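You operate a simulated robot arm through the tools that you are given. There is no shell and no other tool. Be economical: measure what you need, move in short steps, check, and stop when the job is done.

You run a simulated two-armed robot. Do the job below in one go: nothing can be reset, and whatever is moved stays where it is left.

TASK
Take the small tea towel from the worktop and hang it over the handle of the fifth tool drawer from the top.

The check looks at the end state, three seconds after you hand in, the way a careful person would. Anything else that was tipped, shoved, dropped, spilled or broken makes it a failure. Flat cloth is picked up by pressing the open fingertips on it (5 to 10 N) and closing them slowly along it; thin cloth reads only 2 to 8 mm in the jaws.

THE ROBOT
Two 6-joint arms with two-finger parallel grippers on one trunk, on a base that drives. Base frame: it is fixed to the floor where the robot stands at the start and does not move with it; the origin is under the middle of the robot, x ahead of it, y to its left, z up. Lengths are in m, angles in rad, forces in N, time in s.
The left shoulder is at the start at [0.08, 0.216, 1.571], the right one opposite. With the tool pointing down near the work surface each hand reaches from about 0.1 to 0.42 m from the robot's upright axis, wherever it stands, measured 20 degrees to its own side. Payload 3.43 kg a hand.
The tool frame of a hand sits at the grasp point between the pads (the TCP): z along the fingers, y along the line on which they close. The tips reach 0.03 m beyond it. The gripper opens to 0.094 m. The fingers are 0.028 m wide and 0.01 m thick; the gripper's body (0.05 by 0.096 m) begins 0.055 m behind the TCP.
Orientation is told as [roll, pitch, yaw] about the base's x, y, z axes, in that order, counted from this pose: with the fingers straight down and closing along the base's y, the tool's x points along the base's -x, its y along +y and its z along -z.

THE INTERFACE
- The arms move only by the tool servo_tool. It takes "left_rows", "right_rows" or both (then of equal length, played together; a hand with none holds still); each is one flat list of numbers, 7 for each row, row after row: the shift along the base's x, y, z in m, then the turn, a rotation vector about the base's x, y, z in rad, then the opening, from 0 (shut) to 1 (fully open). In form: [dx, dy, dz, wx, wy, wz, jaw, dx, dy, dz, wx, wy, wz, jaw, ...]. A call has 1 to 8 rows; each row is the pose to reach, as a shift and turn from the pose commanded when the call began. Rows are played at 5 a second. More than 0.05 m and 0.15 rad between two rows, or a gripper value outside its range, and nothing of the call is played. Where a pose cannot be reached the arm comes as near as it can. A force on the tool above 40 N (or 10 N above the force at the start of the call, whichever is more), or a blocked arm, ends the call early, and 0.2 s more pass. The fingers move at their own pace (about 0.072 m/s each) and stop on an object; they squeeze with about 37 N. The grip force told is the motor's: it shows also when the fingers shut on nothing. Time passes only in rows, and 0.2 s behind the last, so rows that repeat a pose let the fingers close. The reply holds the time, the measured pose of the TCP, the force on the tool along the base axes, the opening and the grip force, in the units named above and with some noise, with the torque about the TCP (base axes, N m) and any sound that the robot's microphone picked up.
- Cameras (640 x 400 px; columns grow to the right, rows downward): "scene" is now at [0.0935, 0.0086, 1.71]; the picture's right is [0.14, -0.99, 0.00], its down [-0.87, -0.12, -0.47] and it looks along [0.46, 0.07, -0.88] (base axes); focal length 275 px, centre (320, 200). "left" rides on the left gripper at [0.076, -0.014, -0.102] in its tool frame; the picture's right is [0.18, 0.98, 0.00], its down [-0.75, 0.14, -0.64] and it looks along [-0.63, 0.12, 0.77] (tool axes); focal length 243 px, centre (320, 200). "right" rides on the right gripper at [0.076, 0.014, -0.102] in its tool frame; the picture's right is [-0.18, 0.98, 0.00], its down [-0.75, -0.14, -0.64] and it looks along [-0.63, -0.12, 0.77] (tool axes); focal length 243 px, centre (320, 200). There is no depth. A picture from a camera that has moved, and an enlarged one, comes with that camera's place and axes in the base frame and with its lens.
- grab_frame(camera): a new picture of that camera. No time passes.
- lift_body(by): slides the trunk up (or, below 0, down) by that many m; the arms and the scene camera ride with it, the base frame stays. It gives what a move gives, with no picture.
- roll_base(legs): drives the robot by 1 to 6 legs, each [ahead, left, turn to the left] in m, m and rad, along the robot's own axes; the way and the turn of a leg run together, so that a leg with both is an arc; at most 1.5 m and 3.142 rad a leg. The arms and the cameras ride along, it lands a little off, and it stops where it bumps. It gives what a move gives.
- turn_head(pan, tilt): turns the head with the scene camera to pan (to the left, within 1.501 rad either way) and tilt (down, from -0.506 to 1.204), counted from straight ahead of the robot. It gives what a move gives.
- enlarge(camera, box): a new picture of the part [left, top, right, bottom] of that camera's present view, enlarged. No time passes.
- sign_off(): hands the job in; it is judged then, once.

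Work in short steps. Places have to be worked out from the pictures, the camera data and where the tool is seen: move nearer, look again, correct. Check each grasp and each placing, and mend what went wrong. You have 120 turns and 88 pictures in all, those below and enlarged ones among them. Open the grippers and draw the arms clear of the work before you hand the job in, unless the task says otherwise; then end with one line.

The tools are called as a command line: name --argument value ..., lists and objects as JSON in quotes. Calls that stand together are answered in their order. servo_tool: Moves the arms, as the interface text tells. Its arguments: {"type":"object","properties":{"left_rows":{"type":"array","items":{"type":"number"}},"right_rows":{"type":"array","items":{"type":"number"}}},"required":[]} The other tools are called the same way: lift_body (by) slides the trunk up or down; roll_base (legs) drives the base; turn_head (pan, tilt) turns the head that bears the scene camera; grab_frame (camera) takes a picture; enlarge (camera, box) takes an enlarged picture of a part of a camera's view; sign_off () hands the job in.

At the start:

```text
time_s: 0.0
left_tool_pos: [0.3124, 0.0616, 0.9994]
left_ee_rot: [0.001, -0.001, 0.001]
left_ft_force: [0.8, -0.1, -0.1]
left_ft_torque: [0.0, -0.01, 0.01]
left_width: 0.0939
left_gripper_force: 0.0
right_tool_pos: [0.3321, -0.2015, 1.0005]
right_ee_rot: [-0.001, 0.001, 0.0]
right_ft_force: [-0.7, -0.4, -0.1]
right_ft_torque: [-0.04, -0.01, -0.02]
right_width: 0.0939
right_gripper_force: 0.1
trunk travel left (down, up): [-0.801, 0.039]
robot x, y, heading: [-0.002, -0.0012, 0.001]
head pan, tilt: [0.141, 1.082]
```

scene: 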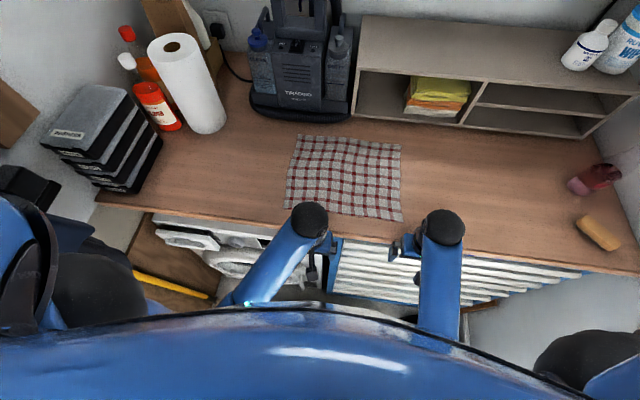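
right: 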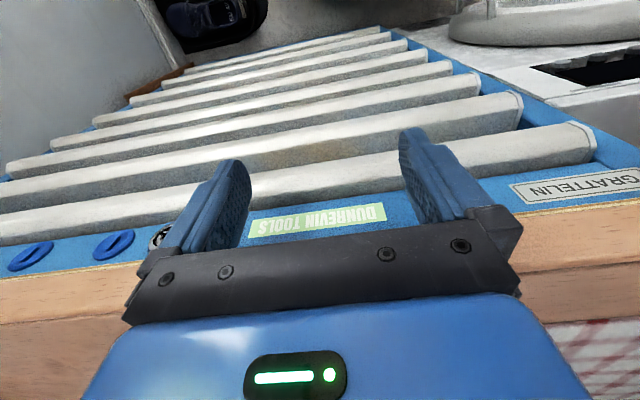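
left: 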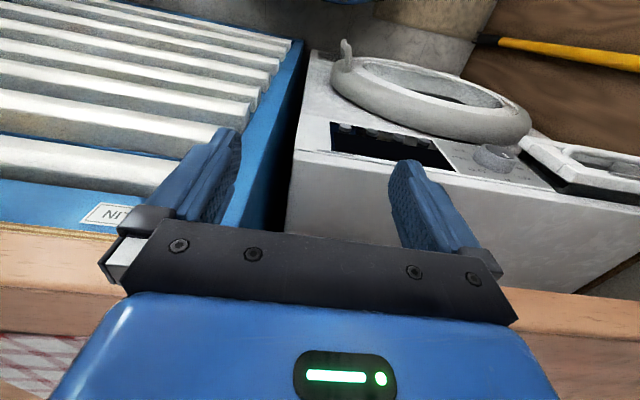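

I start by looking closer at the drawer front and towel.

enlarge --camera "right" --box '[0, 20, 640, 280]'

enlarge --camera "scene" --box '[220, 110, 480, 310]'

```text
1.00 times, centred on (320, 150) of right (not enlarged: the box is as wide or as high as the picture)
camera zoom: at [0.2567, -0.1877, 1.1031], right [0.18, 0.98, 0.0], down [0.75, -0.14, 0.64], along [0.63, -0.12, -0.77], focal length 243 px, centre (320, 250)
```

zoom: 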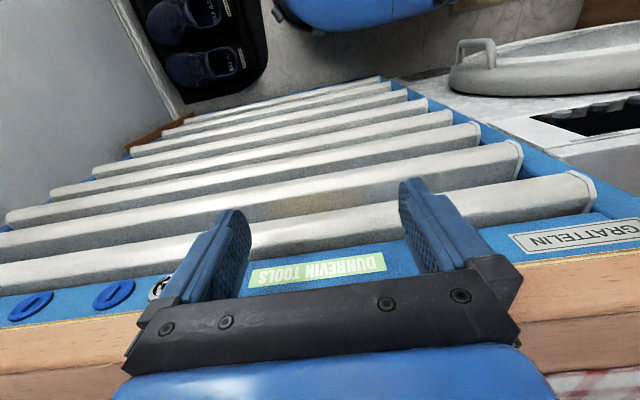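

```text
2.00 times, centred on (350, 210) of scene
camera zoom: at [0.0935, 0.0086, 1.71], right [0.14, -0.99, 0.0], down [-0.87, -0.12, -0.47], along [0.46, 0.07, -0.88], focal length 550 px, centre (260, 180)
```

zoom: 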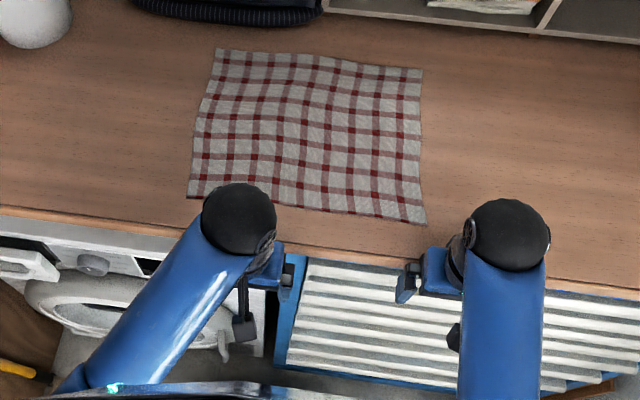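

I check the floor around the robot before driving.

turn_head --pan -1.2 --tilt 0.8

grab_frame --camera "scene"

turn_head --pan 1.2 --tilt 0.8

grab_frame --camera "scene"

```text
time_s: 1.5
left_tool_pos: [0.3132, 0.0613, 1.0006]
left_ee_rot: [0.0, 0.002, 0.0]
left_ft_force: [0.2, 0.6, -0.2]
left_ft_torque: [0.0, 0.0, -0.01]
left_width: 0.0943
left_gripper_force: 0.1
right_tool_pos: [0.3341, -0.2015, 1.0003]
right_ee_rot: [0.0, 0.0, 0.001]
right_ft_force: [0.4, -0.1, 0.0]
right_ft_torque: [-0.01, 0.01, -0.01]
right_width: 0.0942
right_gripper_force: 0.0
trunk travel left (down, up): [-0.801, 0.039]
robot x, y, heading: [-0.0019, -0.0013, 0.005]
head pan, tilt: [-1.201, 0.799]
```

```text
82 pictures are left
camera scene: at [0.0592, -0.0757, 1.7306], right [-0.93, -0.36, 0.0], down [-0.26, 0.67, -0.7], along [0.25, -0.65, -0.72], focal length 275 px, centre (320, 200)
```

scene: 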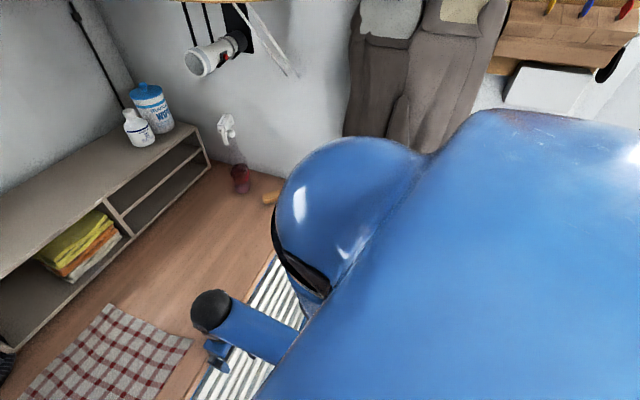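

```text
time_s: 3.7
left_tool_pos: [0.3129, 0.061, 0.9991]
left_ee_rot: [0.0, -0.001, -0.001]
left_ft_force: [-0.5, -0.7, 0.4]
left_ft_torque: [0.0, 0.03, 0.03]
left_width: 0.094
left_gripper_force: 0.1
right_tool_pos: [0.3332, -0.2027, 0.9998]
right_ee_rot: [0.001, 0.001, -0.001]
right_ft_force: [-0.6, 0.9, -0.2]
right_ft_torque: [0.01, 0.06, 0.02]
right_width: 0.094
right_gripper_force: 0.0
trunk travel left (down, up): [-0.801, 0.039]
robot x, y, heading: [0.0009, -0.0004, 0.0]
head pan, tilt: [1.201, 0.799]
```

```text
81 pictures are left
camera scene: at [0.0592, 0.0747, 1.7306], right [0.93, -0.36, 0.0], down [-0.26, -0.67, -0.7], along [0.25, 0.65, -0.72], focal length 275 px, centre (320, 200)
```

scene: 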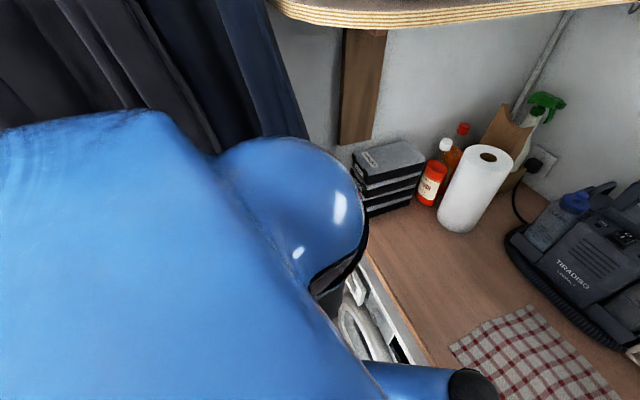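

Tight room; nothing visible right behind so far. I back up a modest 0.25 m and look ahead at the drawer front.

roll_base --legs '[[-0.25, 0, 0]]'

turn_head --pan -0.15 --tilt 1.0

grab_frame --camera "scene"

grab_frame --camera "right"

```text
time_s: 5.5
left_tool_pos: [0.0643, 0.0612, 1.0008]
left_ee_rot: [0.002, 0.002, 0.001]
left_ft_force: [-1.1, -0.5, -0.9]
left_ft_torque: [-0.04, 0.0, -0.04]
left_width: 0.094
left_gripper_force: 0.0
right_tool_pos: [0.085, -0.2022, 0.9993]
right_ee_rot: [0.0, 0.001, 0.0]
right_ft_force: [0.2, -0.5, 0.0]
right_ft_torque: [0.01, 0.03, -0.01]
right_width: 0.0939
right_gripper_force: 0.1
trunk travel left (down, up): [-0.801, 0.039]
robot x, y, heading: [-0.2562, -0.0001, 0.0]
head pan, tilt: [1.201, 0.799]
```

```text
time_s: 7.0
left_tool_pos: [0.0616, 0.0598, 1.0005]
left_ee_rot: [-0.001, 0.001, 0.001]
left_ft_force: [0.0, -0.3, 0.4]
left_ft_torque: [0.0, 0.0, 0.0]
left_width: 0.094
left_gripper_force: 0.1
right_tool_pos: [0.082, -0.2015, 0.9998]
right_ee_rot: [0.001, -0.002, 0.001]
right_ft_force: [-0.2, -0.4, 0.3]
right_ft_torque: [0.02, 0.01, 0.03]
right_width: 0.094
right_gripper_force: 0.0
trunk travel left (down, up): [-0.801, 0.039]
robot x, y, heading: [-0.2529, -0.0015, 0.001]
head pan, tilt: [-0.15, 1.0]
```

```text
80 pictures are left
camera scene: at [-0.1532, -0.011, 1.7155], right [-0.15, -0.99, 0.0], down [-0.83, 0.12, -0.54], along [0.53, -0.08, -0.84], focal length 275 px, centre (320, 200)
```

scene: 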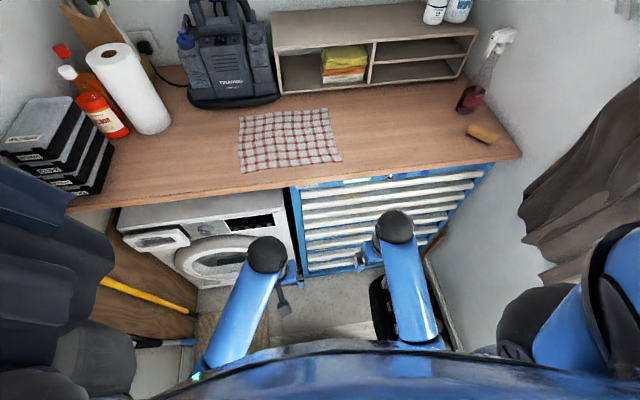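

```text
79 pictures are left
camera right: at [0.0052, -0.1877, 1.1031], right [0.18, 0.98, 0.0], down [0.75, -0.14, 0.64], along [0.63, -0.12, -0.77], focal length 243 px, centre (320, 200)
```

right: 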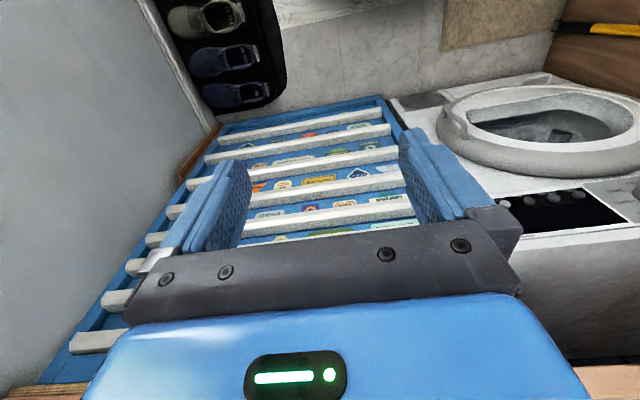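

The bars stand off the drawer fronts. I lower the trunk 0.4 m while clear of the worktop, and tip the right hand up to get a frontal view.

lift_body --by -0.35

servo_tool --right_rows '[0, 0, 0, 0, -0.14, 0, 1, 0, 0, 0, 0, -0.28, 0, 1, 0, 0, 0, 0, -0.42, 0, 1, 0, 0, 0, 0, -0.56, 0, 1, 0, 0, 0, 0, -0.7, 0, 1, 0, 0, 0, 0, -0.7, 0, 1]'

grab_frame --camera "right"

turn_head --pan -0.15 --tilt 0.8

grab_frame --camera "scene"

```text
time_s: 10.4
left_tool_pos: [0.0617, 0.0619, 0.6504]
left_ee_rot: [0.0, 0.0, 0.0]
left_ft_force: [0.0, 0.2, -0.3]
left_ft_torque: [-0.01, -0.03, 0.02]
left_width: 0.0941
left_gripper_force: 0.0
right_tool_pos: [0.0816, -0.2019, 0.65]
right_ee_rot: [-0.001, -0.002, -0.001]
right_ft_force: [-0.1, -0.5, -0.9]
right_ft_torque: [0.0, -0.04, 0.0]
right_width: 0.0942
right_gripper_force: 0.0
trunk travel left (down, up): [-0.451, 0.389]
robot x, y, heading: [-0.2525, 0.0059, -0.003]
head pan, tilt: [-0.15, 1.0]
```

```text
time_s: 11.8
left_tool_pos: [0.062, 0.0611, 0.6488]
left_ee_rot: [0.001, -0.001, -0.001]
left_ft_force: [0.0, 0.5, -0.6]
left_ft_torque: [0.02, -0.03, 0.0]
left_width: 0.0938
left_gripper_force: 0.1
right_tool_pos: [0.0812, -0.2011, 0.6502]
right_ee_rot: [-0.001, -0.702, 0.002]
right_ft_force: [-0.1, 0.1, 0.6]
right_ft_torque: [-0.02, -0.02, 0.0]
right_width: 0.0939
right_gripper_force: 0.1
trunk travel left (down, up): [-0.451, 0.389]
robot x, y, heading: [-0.2536, 0.0015, -0.002]
head pan, tilt: [-0.15, 1.0]
```

```text
78 pictures are left
camera right: at [-0.0428, -0.1873, 0.6801], right [0.14, 0.98, 0.12], down [0.16, -0.14, 0.98], along [0.98, -0.12, -0.18], focal length 243 px, centre (320, 200)
```

right: 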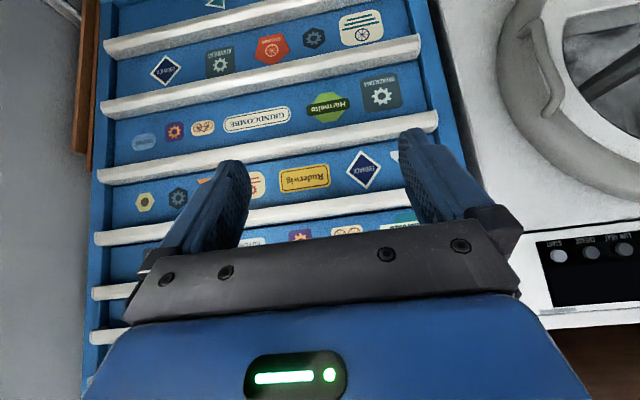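

```text
time_s: 12.6
left_tool_pos: [0.0617, 0.0614, 0.65]
left_ee_rot: [0.0, -0.001, 0.0]
left_ft_force: [-0.1, 0.3, 0.1]
left_ft_torque: [0.03, 0.03, -0.01]
left_width: 0.0941
left_gripper_force: 0.0
right_tool_pos: [0.0822, -0.2013, 0.6496]
right_ee_rot: [0.001, -0.702, 0.0]
right_ft_force: [-0.2, -1.5, 0.3]
right_ft_torque: [0.0, -0.03, 0.0]
right_width: 0.0943
right_gripper_force: 0.1
trunk travel left (down, up): [-0.451, 0.389]
robot x, y, heading: [-0.2529, -0.0019, -0.001]
head pan, tilt: [-0.15, 0.799]
```

```text
77 pictures are left
camera scene: at [-0.142, -0.0127, 1.3806], right [-0.15, -0.99, 0.0], down [-0.71, 0.11, -0.7], along [0.69, -0.1, -0.72], focal length 275 px, centre (320, 200)
```

scene: 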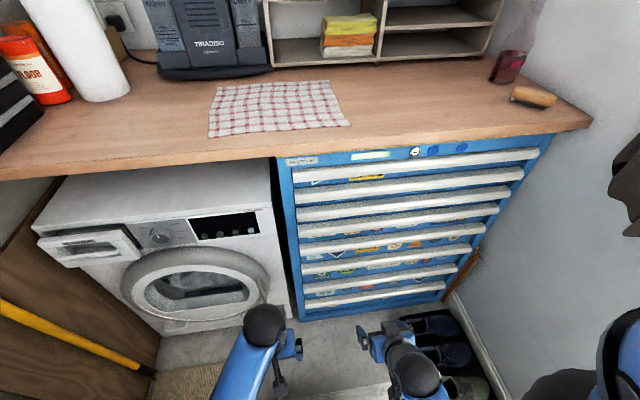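

Good view; I enlarge the drawer stack to count the bars.

enlarge --camera "scene" --box '[265, 130, 585, 330]'

enlarge --camera "right" --box '[80, 0, 460, 240]'

```text
2.00 times, centred on (425, 230) of scene
camera zoom: at [-0.142, -0.0127, 1.3806], right [-0.15, -0.99, 0.0], down [-0.71, 0.11, -0.7], along [0.69, -0.1, -0.72], focal length 550 px, centre (110, 140)
```

zoom: 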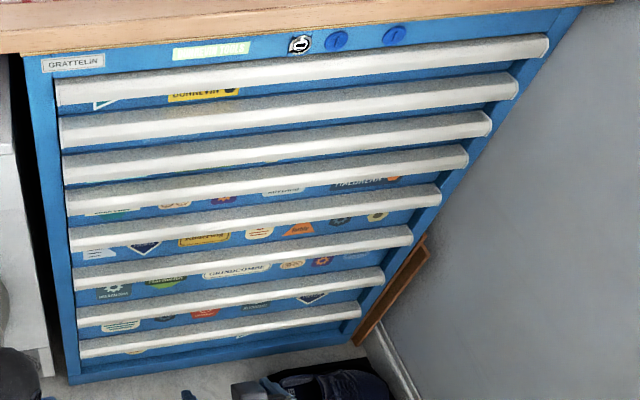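

```text
1.67 times, centred on (270, 120) of right
camera zoom: at [-0.0428, -0.1873, 0.6802], right [0.14, 0.98, 0.12], down [0.16, -0.14, 0.98], along [0.98, -0.12, -0.18], focal length 404 px, centre (403, 333)
```

zoom: 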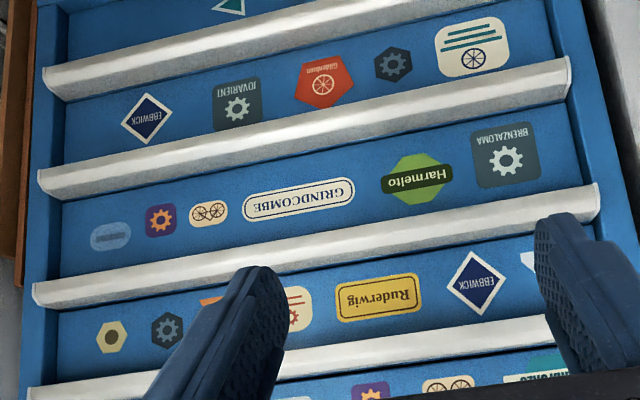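

Bars number 8; I triangulate bar 5 at x≈0.365, z≈0.65, y from about −0.02 to −0.65, and the worktop at z≈1.04 with towel x 0.40–0.675, y ±0.16. I move the right hand in front of bar 5 to see its profile from above.

servo_tool --right_rows '[0.03, 0, 0.02, 0, 0.12, 0, 1, 0.06, 0, 0.04, 0, 0.24, 0, 1, 0.09, 0, 0.06, 0, 0.36, 0, 1, 0.12, 0, 0.08, 0, 0.48, 0, 1, 0.15, 0, 0.09, 0, 0.55, 0, 1, 0.17, 0, 0.09, 0, 0.55, 0, 1, 0.17, 0, 0.09, 0, 0.55, 0, 1]'

grab_frame --camera "right"

```text
time_s: 14.2
left_tool_pos: [0.0607, 0.0604, 0.6497]
left_ee_rot: [0.0, 0.001, 0.0]
left_ft_force: [-0.7, 0.2, -0.1]
left_ft_torque: [0.01, -0.01, -0.02]
left_width: 0.0942
left_gripper_force: 0.0
right_tool_pos: [0.2605, -0.2026, 0.7183]
right_ee_rot: [0.0, -0.153, 0.0]
right_ft_force: [-0.1, 0.1, 0.2]
right_ft_torque: [0.04, 0.01, 0.01]
right_width: 0.0941
right_gripper_force: 0.0
right hand out of reach, approached as far as the arm can: row 4, 5, 6, 7
trunk travel left (down, up): [-0.451, 0.389]
robot x, y, heading: [-0.2503, -0.0006, -0.001]
head pan, tilt: [-0.15, 0.799]
```

```text
74 pictures are left
camera right: at [0.1687, -0.1876, 0.8086], right [0.18, 0.98, 0.03], down [0.65, -0.14, 0.75], along [0.74, -0.12, -0.66], focal length 243 px, centre (320, 200)
```

right: 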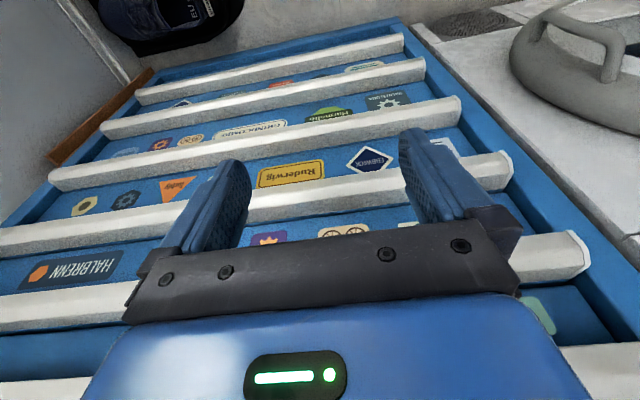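

I enlarge the left end of bars 5 and 4 to read the profile.

enlarge --camera "right" --box '[440, 130, 600, 230]'

enlarge --camera "right" --box '[230, 140, 410, 250]'

```text
4.00 times, centred on (520, 180) of right
camera zoom: at [0.1687, -0.1876, 0.8086], right [0.18, 0.98, 0.03], down [0.65, -0.14, 0.75], along [0.74, -0.12, -0.66], focal length 970 px, centre (-480, 280)
```

zoom: 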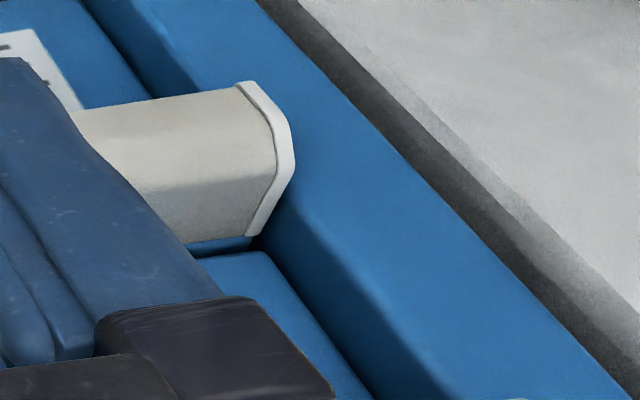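

```text
3.56 times, centred on (320, 195) of right
camera zoom: at [0.1687, -0.1876, 0.8086], right [0.18, 0.98, 0.03], down [0.65, -0.14, 0.75], along [0.74, -0.12, -0.66], focal length 863 px, centre (320, 218)
```

zoom: 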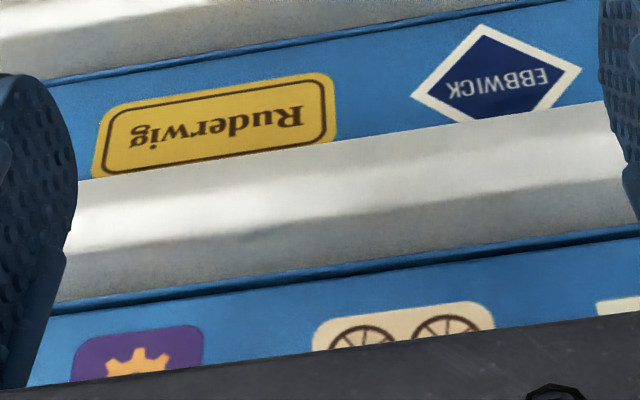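

The handle looks like a full-width profile at the top of each drawer; I need an end-on view to see whether there is a gap behind it. I bring the left hand close to the bars' left ends, looking obliquely.

servo_tool --left_rows '[0.04, 0.01, 0, 0, -0.13, 0, 1, 0.08, 0.02, 0, 0, -0.26, 0, 1, 0.12, 0.03, 0, 0, -0.39, 0, 1, 0.16, 0.04, 0, 0, -0.52, 0, 1]'

servo_tool --left_rows '[0, -0.01, 0, 0, 0, -0.14, 1, 0, -0.02, 0, 0, 0, -0.28, 1, 0, -0.03, 0, 0, 0, -0.42, 1, 0, -0.04, 0, 0, 0, -0.56, 1, 0, -0.05, 0, 0, 0, -0.7, 1, 0, -0.05, 0, 0, 0, -0.84, 1, 0, -0.05, 0, 0, 0, -0.84, 1]'

grab_frame --camera "left"

```text
time_s: 15.2
left_tool_pos: [0.2219, 0.1027, 0.6501]
left_ee_rot: [0.0, -0.523, 0.002]
left_ft_force: [0.7, 0.6, -0.2]
left_ft_torque: [0.0, -0.03, 0.0]
left_width: 0.0943
left_gripper_force: 0.0
right_tool_pos: [0.2592, -0.2015, 0.7175]
right_ee_rot: [0.001, -0.154, -0.001]
right_ft_force: [-1.2, 0.3, 0.5]
right_ft_torque: [0.05, -0.01, 0.0]
right_width: 0.0938
right_gripper_force: 0.0
trunk travel left (down, up): [-0.451, 0.389]
robot x, y, heading: [-0.2504, -0.0009, 0.0]
head pan, tilt: [-0.15, 0.799]
```

```text
time_s: 16.8
left_tool_pos: [0.2216, 0.0515, 0.6514]
left_ee_rot: [0.0, -0.52, -0.841]
left_ft_force: [0.9, -0.1, 0.2]
left_ft_torque: [-0.01, 0.01, 0.0]
left_width: 0.0937
left_gripper_force: 0.0
right_tool_pos: [0.26, -0.2019, 0.7187]
right_ee_rot: [0.0, -0.155, 0.001]
right_ft_force: [0.3, 0.1, -0.1]
right_ft_torque: [0.03, -0.02, -0.03]
right_width: 0.0939
right_gripper_force: 0.0
trunk travel left (down, up): [-0.451, 0.389]
robot x, y, heading: [-0.2523, 0.0004, -0.004]
head pan, tilt: [-0.15, 0.799]
```

```text
71 pictures are left
camera left: at [0.1327, 0.1286, 0.7016], right [0.63, 0.77, -0.09], down [0.33, -0.16, 0.93], along [0.71, -0.61, -0.35], focal length 243 px, centre (320, 200)
```

left: 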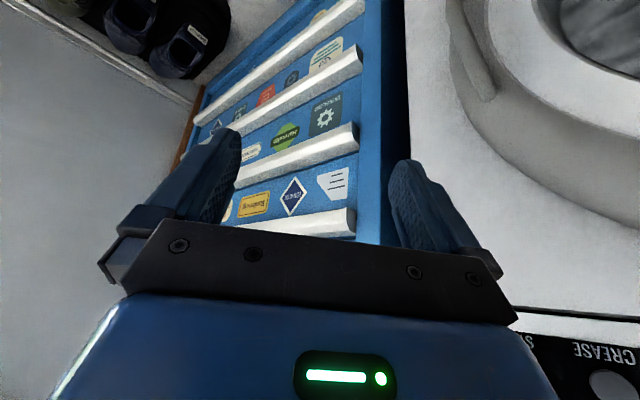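

enlarge --camera "left" --box '[220, 100, 420, 240]'

```text
2.86 times, centred on (320, 170) of left
camera zoom: at [0.1327, 0.1286, 0.7016], right [0.63, 0.77, -0.09], down [0.33, -0.16, 0.93], along [0.71, -0.61, -0.35], focal length 693 px, centre (320, 286)
```

zoom: 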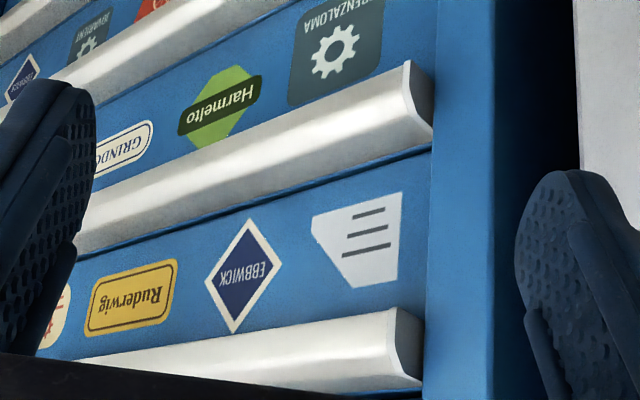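

The end caps show closed lips flush with each drawer panel's top. I retract the left hand, drive 0.1 m ahead, and look at bar 5 steeply from above with the right.

servo_tool --left_rows '[-0.05, 0.02, 0, 0, 0, 0.14, 1, -0.1, 0.04, 0, 0, 0, 0.28, 1, -0.15, 0.06, 0, 0, 0, 0.42, 1, -0.15, 0.06, 0, 0, 0, 0.56, 1, -0.15, 0.06, 0, 0, 0, 0.7, 1, -0.15, 0.06, 0, 0, 0, 0.84, 1]' --right_rows '[-0.02, 0, 0.01, 0, 0, 0, 1, -0.04, 0, 0.02, 0, 0.1, 0, 1, -0.06, 0, 0.02, 0, 0.2, 0, 1, -0.08, 0, 0.02, 0, 0.3, 0, 1, -0.08, 0, 0.02, 0, 0.4, 0, 1, -0.08, 0, 0.02, 0, 0.4, 0, 1]'

roll_base --legs '[[0.1, 0, 0]]'

grab_frame --camera "right"

```text
refused: row 1 steps farther than a row can; nothing moved
```

```text
time_s: 17.8
left_tool_pos: [0.2877, 0.0517, 0.6508]
left_ee_rot: [0.0, -0.519, -0.841]
left_ft_force: [-0.5, 0.1, -0.1]
left_ft_torque: [0.02, -0.03, 0.0]
left_width: 0.0939
left_gripper_force: 0.1
right_tool_pos: [0.3186, -0.2027, 0.7184]
right_ee_rot: [0.0, -0.133, 0.001]
right_ft_force: [-0.6, -0.6, -0.2]
right_ft_torque: [-0.02, 0.0, 0.01]
right_width: 0.0941
right_gripper_force: 0.0
trunk travel left (down, up): [-0.451, 0.389]
robot x, y, heading: [-0.1886, 0.0023, 0.004]
head pan, tilt: [-0.15, 0.799]
stopped in leg 1: the force on the tool passed its limit at 197 N (the readings are from after the stop); the commanded pose is now the measured one
```

```text
69 pictures are left
camera right: at [0.2297, -0.1876, 0.8109], right [0.18, 0.98, 0.02], down [0.66, -0.14, 0.74], along [0.73, -0.12, -0.68], focal length 243 px, centre (320, 200)
```

right: 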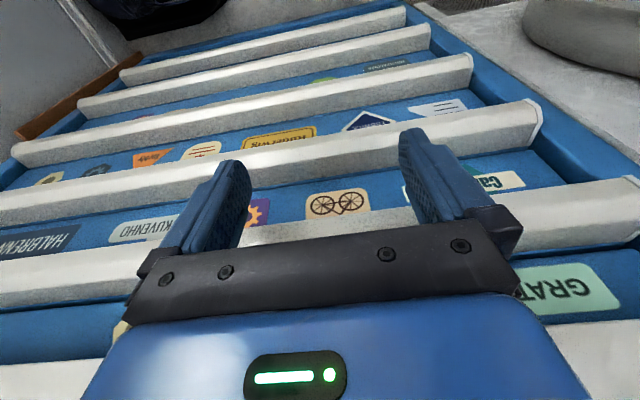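

My servo call was refused and the drive touched something. I look before moving.

grab_frame --camera "scene"

grab_frame --camera "left"

```text
68 pictures are left
camera scene: at [-0.0761, -0.0126, 1.3806], right [-0.15, -0.99, 0.0], down [-0.71, 0.11, -0.7], along [0.69, -0.1, -0.72], focal length 275 px, centre (320, 200)
```

scene: 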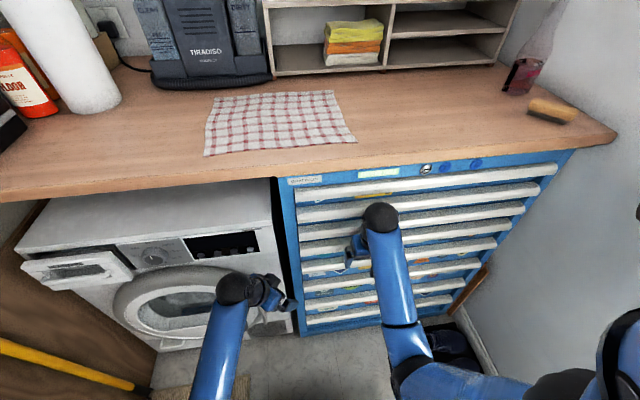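

```text
67 pictures are left
camera left: at [0.1989, 0.1281, 0.7016], right [0.63, 0.77, -0.09], down [0.33, -0.15, 0.93], along [0.71, -0.61, -0.35], focal length 243 px, centre (320, 200)
```

left: 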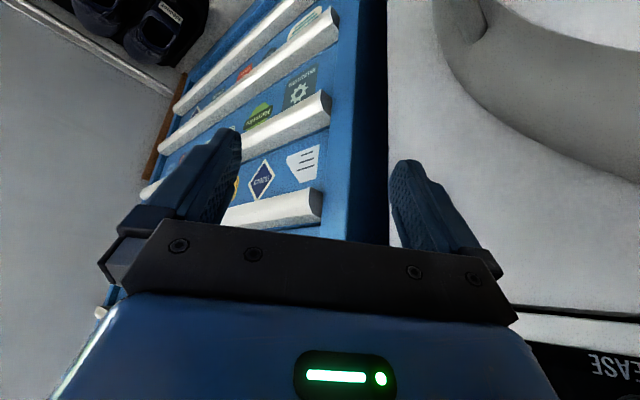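

Nothing appears displaced. I zoom on bar 5 with both wrist cameras.

enlarge --camera "right" --box '[420, 80, 580, 180]'

enlarge --camera "left" --box '[240, 140, 400, 240]'

```text
4.00 times, centred on (500, 130) of right
camera zoom: at [0.2297, -0.1876, 0.8109], right [0.18, 0.98, 0.02], down [0.66, -0.14, 0.74], along [0.73, -0.12, -0.68], focal length 970 px, centre (-400, 480)
```

zoom: 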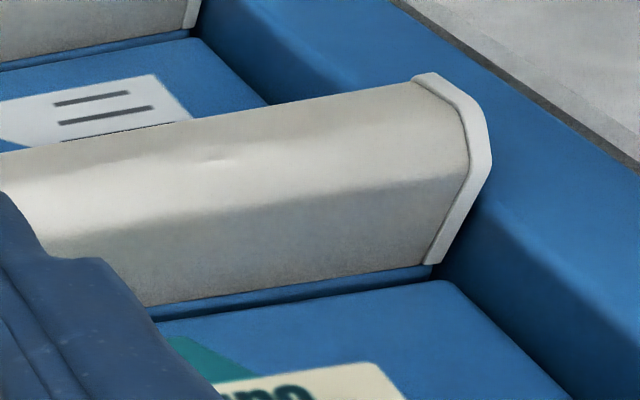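

```text
4.00 times, centred on (320, 190) of left
camera zoom: at [0.1989, 0.1281, 0.7016], right [0.63, 0.77, -0.09], down [0.33, -0.15, 0.93], along [0.71, -0.61, -0.35], focal length 970 px, centre (320, 240)
```

zoom: 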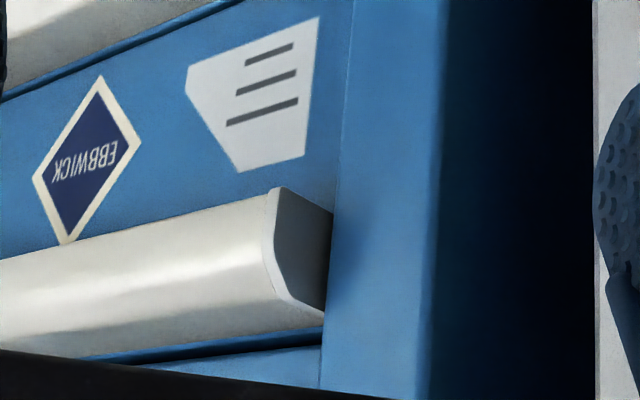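

Closed profile, so the towel must go over the drawer's top edge, which means opening drawer 5. I back away and look at the handle's underside with the right hand tipped horizontal.

roll_base --legs '[[-0.12, 0, 0]]'

servo_tool --right_rows '[-0.02, 0, -0.02, 0, -0.14, 0, 1, -0.04, 0, -0.04, 0, -0.28, 0, 1, -0.06, 0, -0.06, 0, -0.42, 0, 1, -0.08, 0, -0.08, 0, -0.56, 0, 1, -0.09, 0, -0.1, 0, -0.7, 0, 1, -0.1, 0, -0.12, 0, -0.84, 0, 1, -0.1, 0, -0.12, 0, -0.98, 0, 1, -0.1, 0, -0.12, 0, -1.12, 0, 1]'

grab_frame --camera "right"

```text
time_s: 19.1
left_tool_pos: [0.1676, 0.0517, 0.6487]
left_ee_rot: [-0.001, -0.519, -0.84]
left_ft_force: [0.2, -1.1, -0.1]
left_ft_torque: [0.0, 0.01, 0.01]
left_width: 0.094
left_gripper_force: 0.0
right_tool_pos: [0.2002, -0.2023, 0.7184]
right_ee_rot: [0.001, -0.13, 0.001]
right_ft_force: [-0.1, 0.6, -0.8]
right_ft_torque: [0.0, 0.01, -0.01]
right_width: 0.0939
right_gripper_force: 0.1
trunk travel left (down, up): [-0.451, 0.389]
robot x, y, heading: [-0.3048, 0.0011, -0.002]
head pan, tilt: [-0.15, 0.799]
```

```text
time_s: 20.9
left_tool_pos: [0.1686, 0.0509, 0.6503]
left_ee_rot: [0.0, -0.52, -0.841]
left_ft_force: [-0.3, 0.0, 0.7]
left_ft_torque: [-0.05, -0.01, 0.02]
left_width: 0.0941
left_gripper_force: 0.1
right_tool_pos: [0.1004, -0.2036, 0.5989]
right_ee_rot: [-0.01, -1.207, 0.003]
right_ft_force: [0.6, -0.5, 0.8]
right_ft_torque: [-0.02, 0.01, -0.02]
right_width: 0.0938
right_gripper_force: 0.2
trunk travel left (down, up): [-0.451, 0.389]
robot x, y, heading: [-0.3039, -0.0012, -0.005]
head pan, tilt: [-0.15, 0.799]
```

```text
64 pictures are left
camera right: at [-0.0226, -0.1884, 0.5647], right [0.07, 0.98, 0.17], down [-0.33, -0.14, 0.93], along [0.94, -0.12, 0.32], focal length 243 px, centre (320, 200)
```

right: 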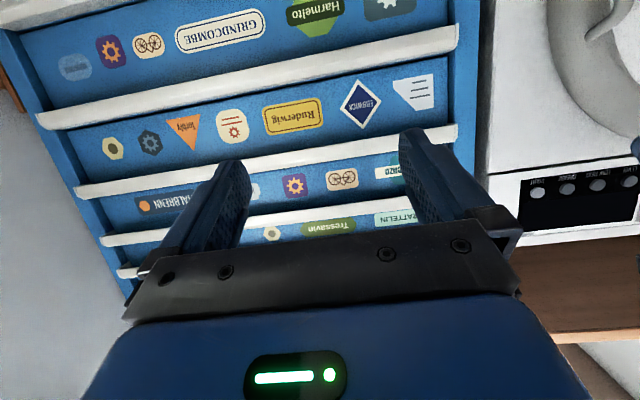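

enlarge --camera "right" --box '[360, 110, 500, 200]'

enlarge --camera "right" --box '[220, 130, 400, 250]'

```text
4.44 times, centred on (430, 155) of right
camera zoom: at [-0.0226, -0.1884, 0.5647], right [0.07, 0.98, 0.17], down [-0.33, -0.14, 0.93], along [0.94, -0.12, 0.32], focal length 1078 px, centre (-169, 400)
```

zoom: 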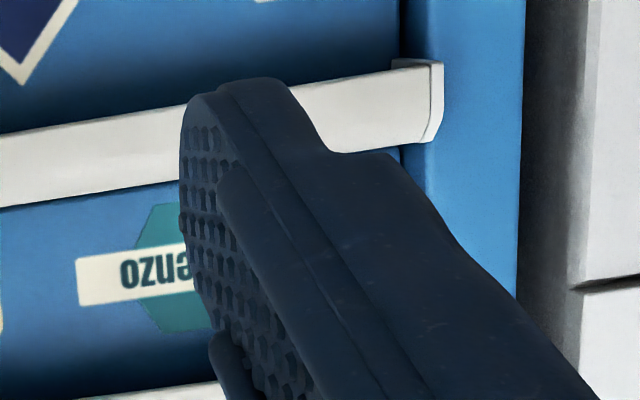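

```text
3.33 times, centred on (310, 190) of right
camera zoom: at [-0.0226, -0.1884, 0.5647], right [0.07, 0.98, 0.17], down [-0.33, -0.14, 0.93], along [0.94, -0.12, 0.32], focal length 809 px, centre (353, 233)
```

zoom: 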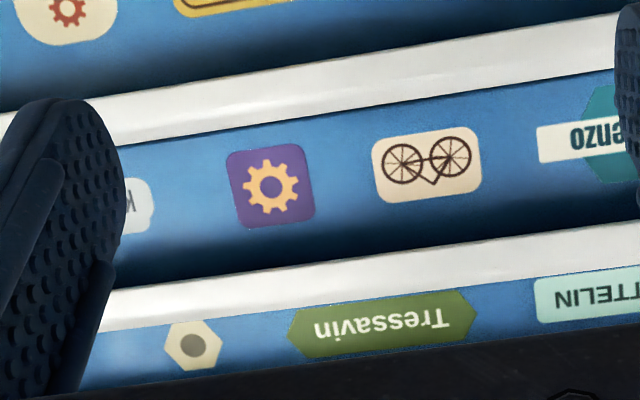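

The lip overhangs a recess: a normal full-width pull. I'll try opening drawer 5 with the right hand pinching the lip vertically; first pitch the tool fully horizontal and start rolling it.

servo_tool --right_rows '[0, 0, 0.02, 0, -0.12, 0, 1, 0, 0, 0.04, 0, -0.24, 0, 1, 0, 0, 0.05, 0, -0.34, 0, 1, 0, 0, 0.05, 0, -0.34, 0, 1]'

servo_tool --right_rows '[0, 0, 0, 0.14, 0, 0, 1, 0, 0, 0, 0.28, 0, 0, 1, 0, 0, 0, 0.42, 0, 0, 1, 0, 0, 0, 0.56, 0, 0, 1, 0, 0, 0, 0.7, 0, 0, 1, 0, 0, 0, 0.84, 0, 0, 1, 0, 0, 0, 0.98, 0, 0, 1, 0, 0, 0, 1.12, 0, 0, 1]'

```text
time_s: 21.9
left_tool_pos: [0.1687, 0.0514, 0.6517]
left_ee_rot: [0.001, -0.523, -0.839]
left_ft_force: [0.1, 0.5, 0.1]
left_ft_torque: [0.02, 0.02, -0.04]
left_width: 0.094
left_gripper_force: 0.0
right_tool_pos: [0.0998, -0.2022, 0.6478]
right_ee_rot: [-3.088, -1.549, 3.088]
right_ft_force: [-0.6, -0.4, -0.3]
right_ft_torque: [0.0, -0.02, 0.01]
right_width: 0.094
right_gripper_force: 0.0
right hand out of reach, approached as far as the arm can: row 1, 2
trunk travel left (down, up): [-0.451, 0.389]
robot x, y, heading: [-0.307, -0.0009, -0.006]
head pan, tilt: [-0.15, 0.799]
```

```text
time_s: 23.7
left_tool_pos: [0.169, 0.0504, 0.6505]
left_ee_rot: [0.0, -0.522, -0.839]
left_ft_force: [0.0, 0.7, 0.1]
left_ft_torque: [0.01, 0.02, -0.02]
left_width: 0.0942
left_gripper_force: 0.1
right_tool_pos: [0.1105, -0.1588, 0.6988]
right_ee_rot: [1.553, -0.459, -1.596]
right_ft_force: [0.8, 0.4, -0.7]
right_ft_torque: [0.02, 0.0, -0.01]
right_width: 0.0943
right_gripper_force: 0.1
right hand out of reach, approached as far as the arm can: row 2, 3, 4, 5, 6, 7, 8
trunk travel left (down, up): [-0.451, 0.389]
robot x, y, heading: [-0.307, -0.0027, -0.002]
head pan, tilt: [-0.15, 0.799]
```

That roll isn't reachable here. I undo it, and then lower the trunk so the shoulders sit nearer the handle's height.

servo_tool --right_rows '[0, 0, 0, -0.14, 0, 0, 1, 0, 0, 0, -0.28, 0, 0, 1, 0, 0, 0, -0.42, 0, 0, 1, 0, 0, 0, -0.56, 0, 0, 1, 0, 0, 0, -0.7, 0, 0, 1, 0, 0, 0, -0.84, 0, 0, 1, 0, 0, 0, -0.98, 0, 0, 1, 0, 0, 0, -1.12, 0, 0, 1]'

```text
time_s: 25.5
left_tool_pos: [0.169, 0.0512, 0.6495]
left_ee_rot: [-0.001, -0.52, -0.84]
left_ft_force: [0.5, -1.1, 0.1]
left_ft_torque: [0.04, -0.03, -0.01]
left_width: 0.0941
left_gripper_force: 0.0
right_tool_pos: [0.1088, -0.159, 0.6991]
right_ee_rot: [-2.933, -1.551, 2.933]
right_ft_force: [0.0, 0.2, -0.9]
right_ft_torque: [-0.04, 0.0, -0.01]
right_width: 0.0939
right_gripper_force: 0.1
trunk travel left (down, up): [-0.451, 0.389]
robot x, y, heading: [-0.3033, -0.0009, 0.001]
head pan, tilt: [-0.15, 0.799]
```

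Orientation is restored (horizontal). I lower the trunk 0.15 and try the roll again after raising the hands relative to it.

lift_body --by -0.2

servo_tool --right_rows '[0, -0.01, 0.04, 0, 0, 0, 1, 0, -0.02, 0.08, 0, 0, 0, 1, 0, -0.03, 0.12, 0, 0, 0, 1, 0, -0.04, 0.15, 0, 0, 0, 1]' --left_rows '[-0.02, 0.02, 0.03, 0, 0, 0, 1, -0.05, 0.04, 0.06, 0, 0, 0, 1, -0.08, 0.06, 0.09, 0, 0, 0, 1, -0.1, 0.07, 0.12, 0, 0, 0, 1]'

servo_tool --right_rows '[0, 0, 0, 0.14, 0, 0, 1, 0, 0, 0, 0.28, 0, 0, 1, 0, 0, 0, 0.42, 0, 0, 1, 0, 0, 0, 0.56, 0, 0, 1, 0, 0, 0, 0.7, 0, 0, 1]'

```text
time_s: 27.6
left_tool_pos: [0.1684, 0.0516, 0.4508]
left_ee_rot: [-0.001, -0.52, -0.839]
left_ft_force: [0.2, 0.0, 0.2]
left_ft_torque: [0.0, 0.01, 0.03]
left_width: 0.0941
left_gripper_force: 0.0
right_tool_pos: [0.1094, -0.1586, 0.4983]
right_ee_rot: [-3.074, -1.55, 3.074]
right_ft_force: [0.2, 0.7, -0.1]
right_ft_torque: [0.01, 0.01, -0.01]
right_width: 0.0941
right_gripper_force: 0.0
trunk travel left (down, up): [-0.251, 0.589]
robot x, y, heading: [-0.303, 0.0021, -0.001]
head pan, tilt: [-0.15, 0.799]
```

```text
time_s: 28.6
left_tool_pos: [0.0663, 0.1234, 0.5698]
left_ee_rot: [0.001, -0.519, -0.839]
left_ft_force: [0.3, -0.2, 0.5]
left_ft_torque: [-0.04, -0.01, -0.04]
left_width: 0.0938
left_gripper_force: 0.2
right_tool_pos: [0.1079, -0.1984, 0.6501]
right_ee_rot: [-3.066, -1.55, 3.067]
right_ft_force: [0.4, -0.4, 0.0]
right_ft_torque: [0.0, -0.01, -0.02]
right_width: 0.094
right_gripper_force: 0.0
trunk travel left (down, up): [-0.251, 0.589]
robot x, y, heading: [-0.3039, 0.001, -0.003]
head pan, tilt: [-0.15, 0.799]
```

```text
time_s: 29.8
left_tool_pos: [0.0671, 0.1241, 0.5693]
left_ee_rot: [0.0, -0.519, -0.839]
left_ft_force: [0.5, 0.2, 0.6]
left_ft_torque: [0.02, 0.01, 0.02]
left_width: 0.0939
left_gripper_force: 0.1
right_tool_pos: [0.1102, -0.1994, 0.6487]
right_ee_rot: [1.598, -0.869, -1.604]
right_ft_force: [-1.0, 0.1, 0.7]
right_ft_torque: [0.01, -0.02, 0.03]
right_width: 0.0939
right_gripper_force: 0.0
trunk travel left (down, up): [-0.251, 0.589]
robot x, y, heading: [-0.3044, -0.0018, -0.0]
head pan, tilt: [-0.15, 0.799]
```

Reachable now; I finish the roll.

servo_tool --right_rows '[0, 0, 0, 0.14, 0, 0, 1, 0, 0, 0, 0.28, 0, 0, 1, 0, 0, 0, 0.42, 0, 0, 1, 0, 0, 0, 0.56, 0, 0, 1, 0, 0, 0, 0.7, 0, 0, 1, 0, 0, 0, 0.85, 0, 0, 1]'

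grab_frame --camera "right"

turn_head --pan -0.3 --tilt 0.65

grab_frame --camera "scene"

```text
time_s: 31.2
left_tool_pos: [0.0673, 0.1236, 0.5679]
left_ee_rot: [-0.002, -0.521, -0.839]
left_ft_force: [-0.1, 0.1, 0.0]
left_ft_torque: [0.01, 0.0, 0.0]
left_width: 0.0939
left_gripper_force: 0.1
right_tool_pos: [0.1112, -0.1991, 0.6497]
right_ee_rot: [1.573, -0.019, -1.592]
right_ft_force: [-1.0, -0.1, -0.2]
right_ft_torque: [0.02, 0.03, -0.02]
right_width: 0.0942
right_gripper_force: 0.0
trunk travel left (down, up): [-0.251, 0.589]
robot x, y, heading: [-0.3076, 0.002, 0.001]
head pan, tilt: [-0.15, 0.799]
```

```text
61 pictures are left
camera right: at [0.0093, -0.12, 0.6623], right [0.0, -0.17, 0.99], down [-0.66, -0.74, -0.13], along [0.75, -0.65, -0.11], focal length 243 px, centre (320, 200)
```

right: 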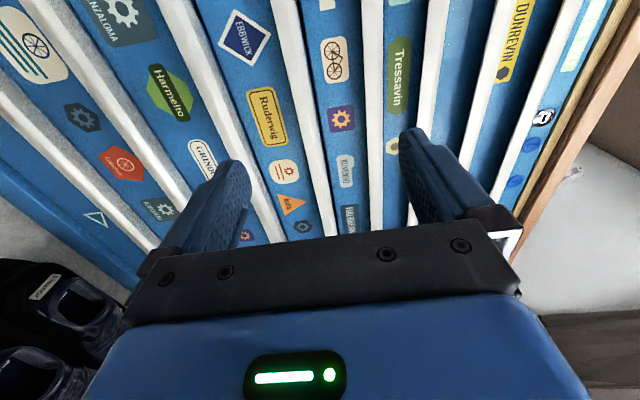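

```text
time_s: 31.9
left_tool_pos: [0.067, 0.124, 0.5687]
left_ee_rot: [-0.001, -0.521, -0.84]
left_ft_force: [-0.3, 0.5, -0.5]
left_ft_torque: [0.03, -0.01, -0.01]
left_width: 0.0941
left_gripper_force: 0.1
right_tool_pos: [0.1102, -0.1987, 0.6483]
right_ee_rot: [1.573, -0.022, -1.591]
right_ft_force: [-0.4, -0.5, 0.5]
right_ft_torque: [0.02, 0.03, 0.01]
right_width: 0.0938
right_gripper_force: 0.0
trunk travel left (down, up): [-0.251, 0.589]
robot x, y, heading: [-0.3055, -0.0009, 0.006]
head pan, tilt: [-0.3, 0.649]
```

```text
60 pictures are left
camera scene: at [-0.1919, -0.0266, 1.1932], right [-0.29, -0.96, 0.0], down [-0.58, 0.18, -0.8], along [0.76, -0.23, -0.61], focal length 275 px, centre (320, 200)
```

scene: 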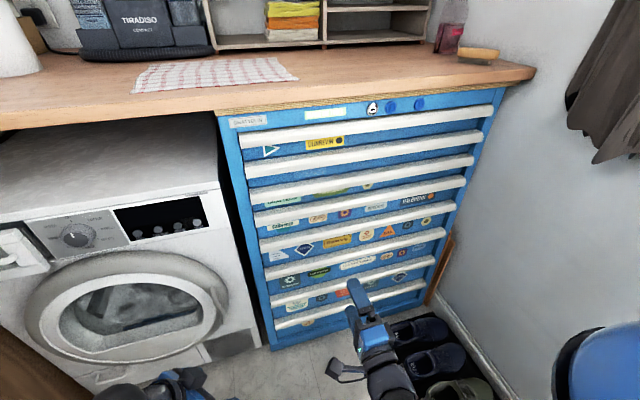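

I enlarge both views to fix the height of bar 5 relative to the jaws.

enlarge --camera "right" --box '[200, 20, 440, 170]'

enlarge --camera "scene" --box '[220, 100, 520, 290]'

```text
2.67 times, centred on (320, 95) of right
camera zoom: at [0.0093, -0.1201, 0.662], right [0.0, -0.16, 0.99], down [-0.66, -0.74, -0.12], along [0.75, -0.65, -0.1], focal length 647 px, centre (320, 480)
```

zoom: 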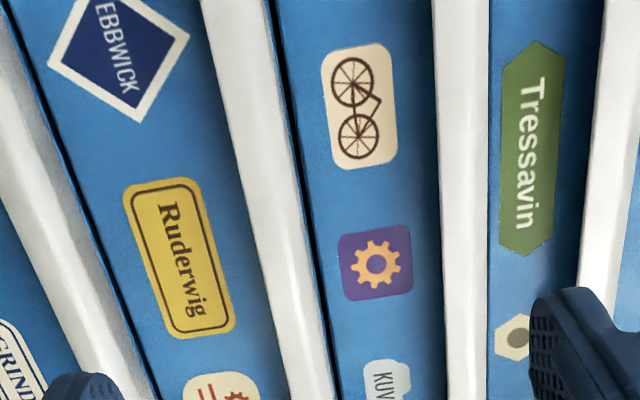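

```text
2.11 times, centred on (370, 195) of scene
camera zoom: at [-0.1919, -0.0266, 1.1932], right [-0.29, -0.96, 0.0], down [-0.58, 0.18, -0.8], along [0.76, -0.23, -0.61], focal length 580 px, centre (215, 210)
```

zoom: 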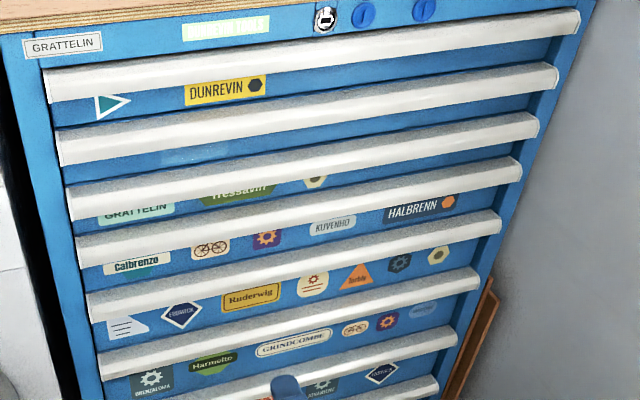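

Bar 5 triangulates to x≈0.357, z≈0.616. I lower the hand 0.033 and drive ahead 0.14 (tips stay ~7 cm short of the handle).

servo_tool --right_rows '[0, -0.02, -0.033, 0, 0, 0, 1, 0, -0.02, -0.033, 0, 0, 0, 1]' --left_rows '[-0.03, 0, 0, 0, 0, 0, 1, -0.06, 0, 0, 0, 0, 0, 1]'

roll_base --legs '[[0.14, 0, 0]]'

grab_frame --camera "right"

grab_frame --camera "scene"

```text
time_s: 32.5
left_tool_pos: [0.0296, 0.123, 0.5472]
left_ee_rot: [0.001, -0.518, -0.839]
left_ft_force: [1.3, 0.3, 0.4]
left_ft_torque: [0.0, 0.0, 0.01]
left_width: 0.0942
left_gripper_force: 0.0
left hand out of reach, approached as far as the arm can: row 1, 2
right_tool_pos: [0.1095, -0.2211, 0.616]
right_ee_rot: [1.572, -0.022, -1.593]
right_ft_force: [0.1, 0.6, -0.3]
right_ft_torque: [0.0, 0.0, -0.01]
right_width: 0.094
right_gripper_force: 0.0
trunk travel left (down, up): [-0.251, 0.589]
robot x, y, heading: [-0.3052, 0.0001, -0.0]
head pan, tilt: [-0.3, 0.649]
```

```text
time_s: 33.9
left_tool_pos: [0.1705, 0.1238, 0.5477]
left_ee_rot: [-0.001, -0.519, -0.836]
left_ft_force: [0.2, 0.5, 0.9]
left_ft_torque: [0.02, 0.01, 0.01]
left_width: 0.0941
left_gripper_force: 0.2
right_tool_pos: [0.2517, -0.2205, 0.6164]
right_ee_rot: [1.572, -0.024, -1.588]
right_ft_force: [0.0, 0.1, 0.3]
right_ft_torque: [0.02, 0.01, -0.02]
right_width: 0.0939
right_gripper_force: 0.1
trunk travel left (down, up): [-0.251, 0.589]
robot x, y, heading: [-0.163, -0.0024, 0.003]
head pan, tilt: [-0.3, 0.649]
```

```text
57 pictures are left
camera right: at [0.1502, -0.1403, 0.6299], right [0.0, -0.16, 0.99], down [-0.66, -0.75, -0.12], along [0.76, -0.65, -0.1], focal length 243 px, centre (320, 200)
```

right: 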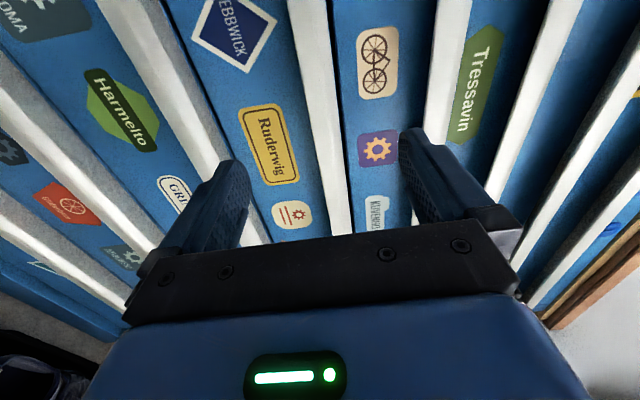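

```text
56 pictures are left
camera scene: at [-0.0503, -0.026, 1.1931], right [-0.29, -0.96, 0.0], down [-0.58, 0.18, -0.8], along [0.76, -0.23, -0.61], focal length 275 px, centre (320, 200)
```

scene: 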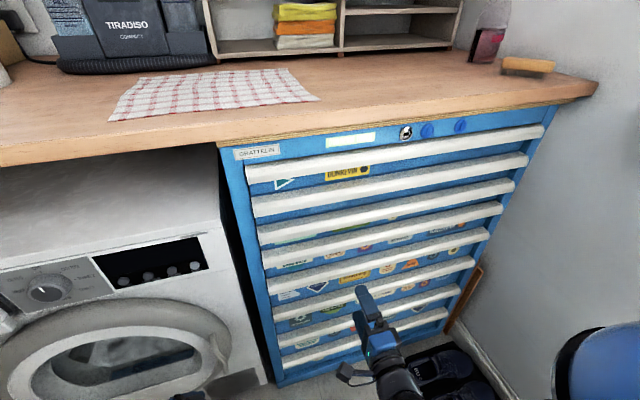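

Bar 5 is centered between the jaws. I advance slowly over it.

servo_tool --right_rows '[0.03, 0, 0, 0, 0, 0, 1, 0.06, 0, 0, 0, 0, 0, 1, 0.08, 0, 0, 0, 0, 0, 1, 0.095, 0, 0, 0, 0, 0, 1]'

grab_frame --camera "right"

```text
time_s: 34.9
left_tool_pos: [0.1692, 0.1245, 0.5475]
left_ee_rot: [0.0, -0.52, -0.837]
left_ft_force: [0.5, 0.2, -0.4]
left_ft_torque: [-0.02, 0.01, -0.01]
left_width: 0.0941
left_gripper_force: 0.1
right_tool_pos: [0.3471, -0.2188, 0.6167]
right_ee_rot: [1.573, -0.023, -1.587]
right_ft_force: [0.0, -0.7, 0.9]
right_ft_torque: [0.0, -0.01, -0.03]
right_width: 0.0943
right_gripper_force: 0.0
trunk travel left (down, up): [-0.251, 0.589]
robot x, y, heading: [-0.1617, -0.0014, -0.001]
head pan, tilt: [-0.3, 0.649]
```

```text
55 pictures are left
camera right: at [0.2459, -0.1403, 0.6303], right [0.0, -0.16, 0.99], down [-0.66, -0.74, -0.13], along [0.76, -0.65, -0.1], focal length 243 px, centre (320, 200)
```

right: 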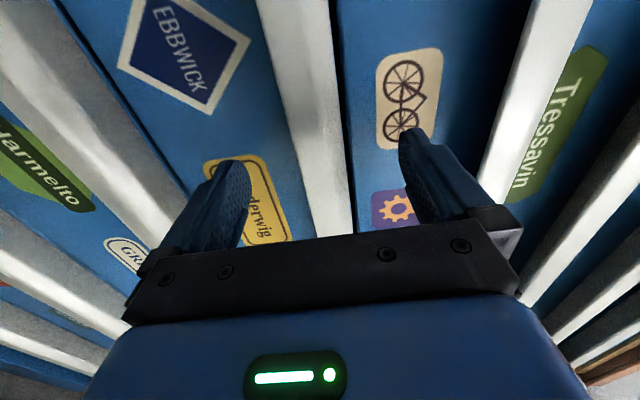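

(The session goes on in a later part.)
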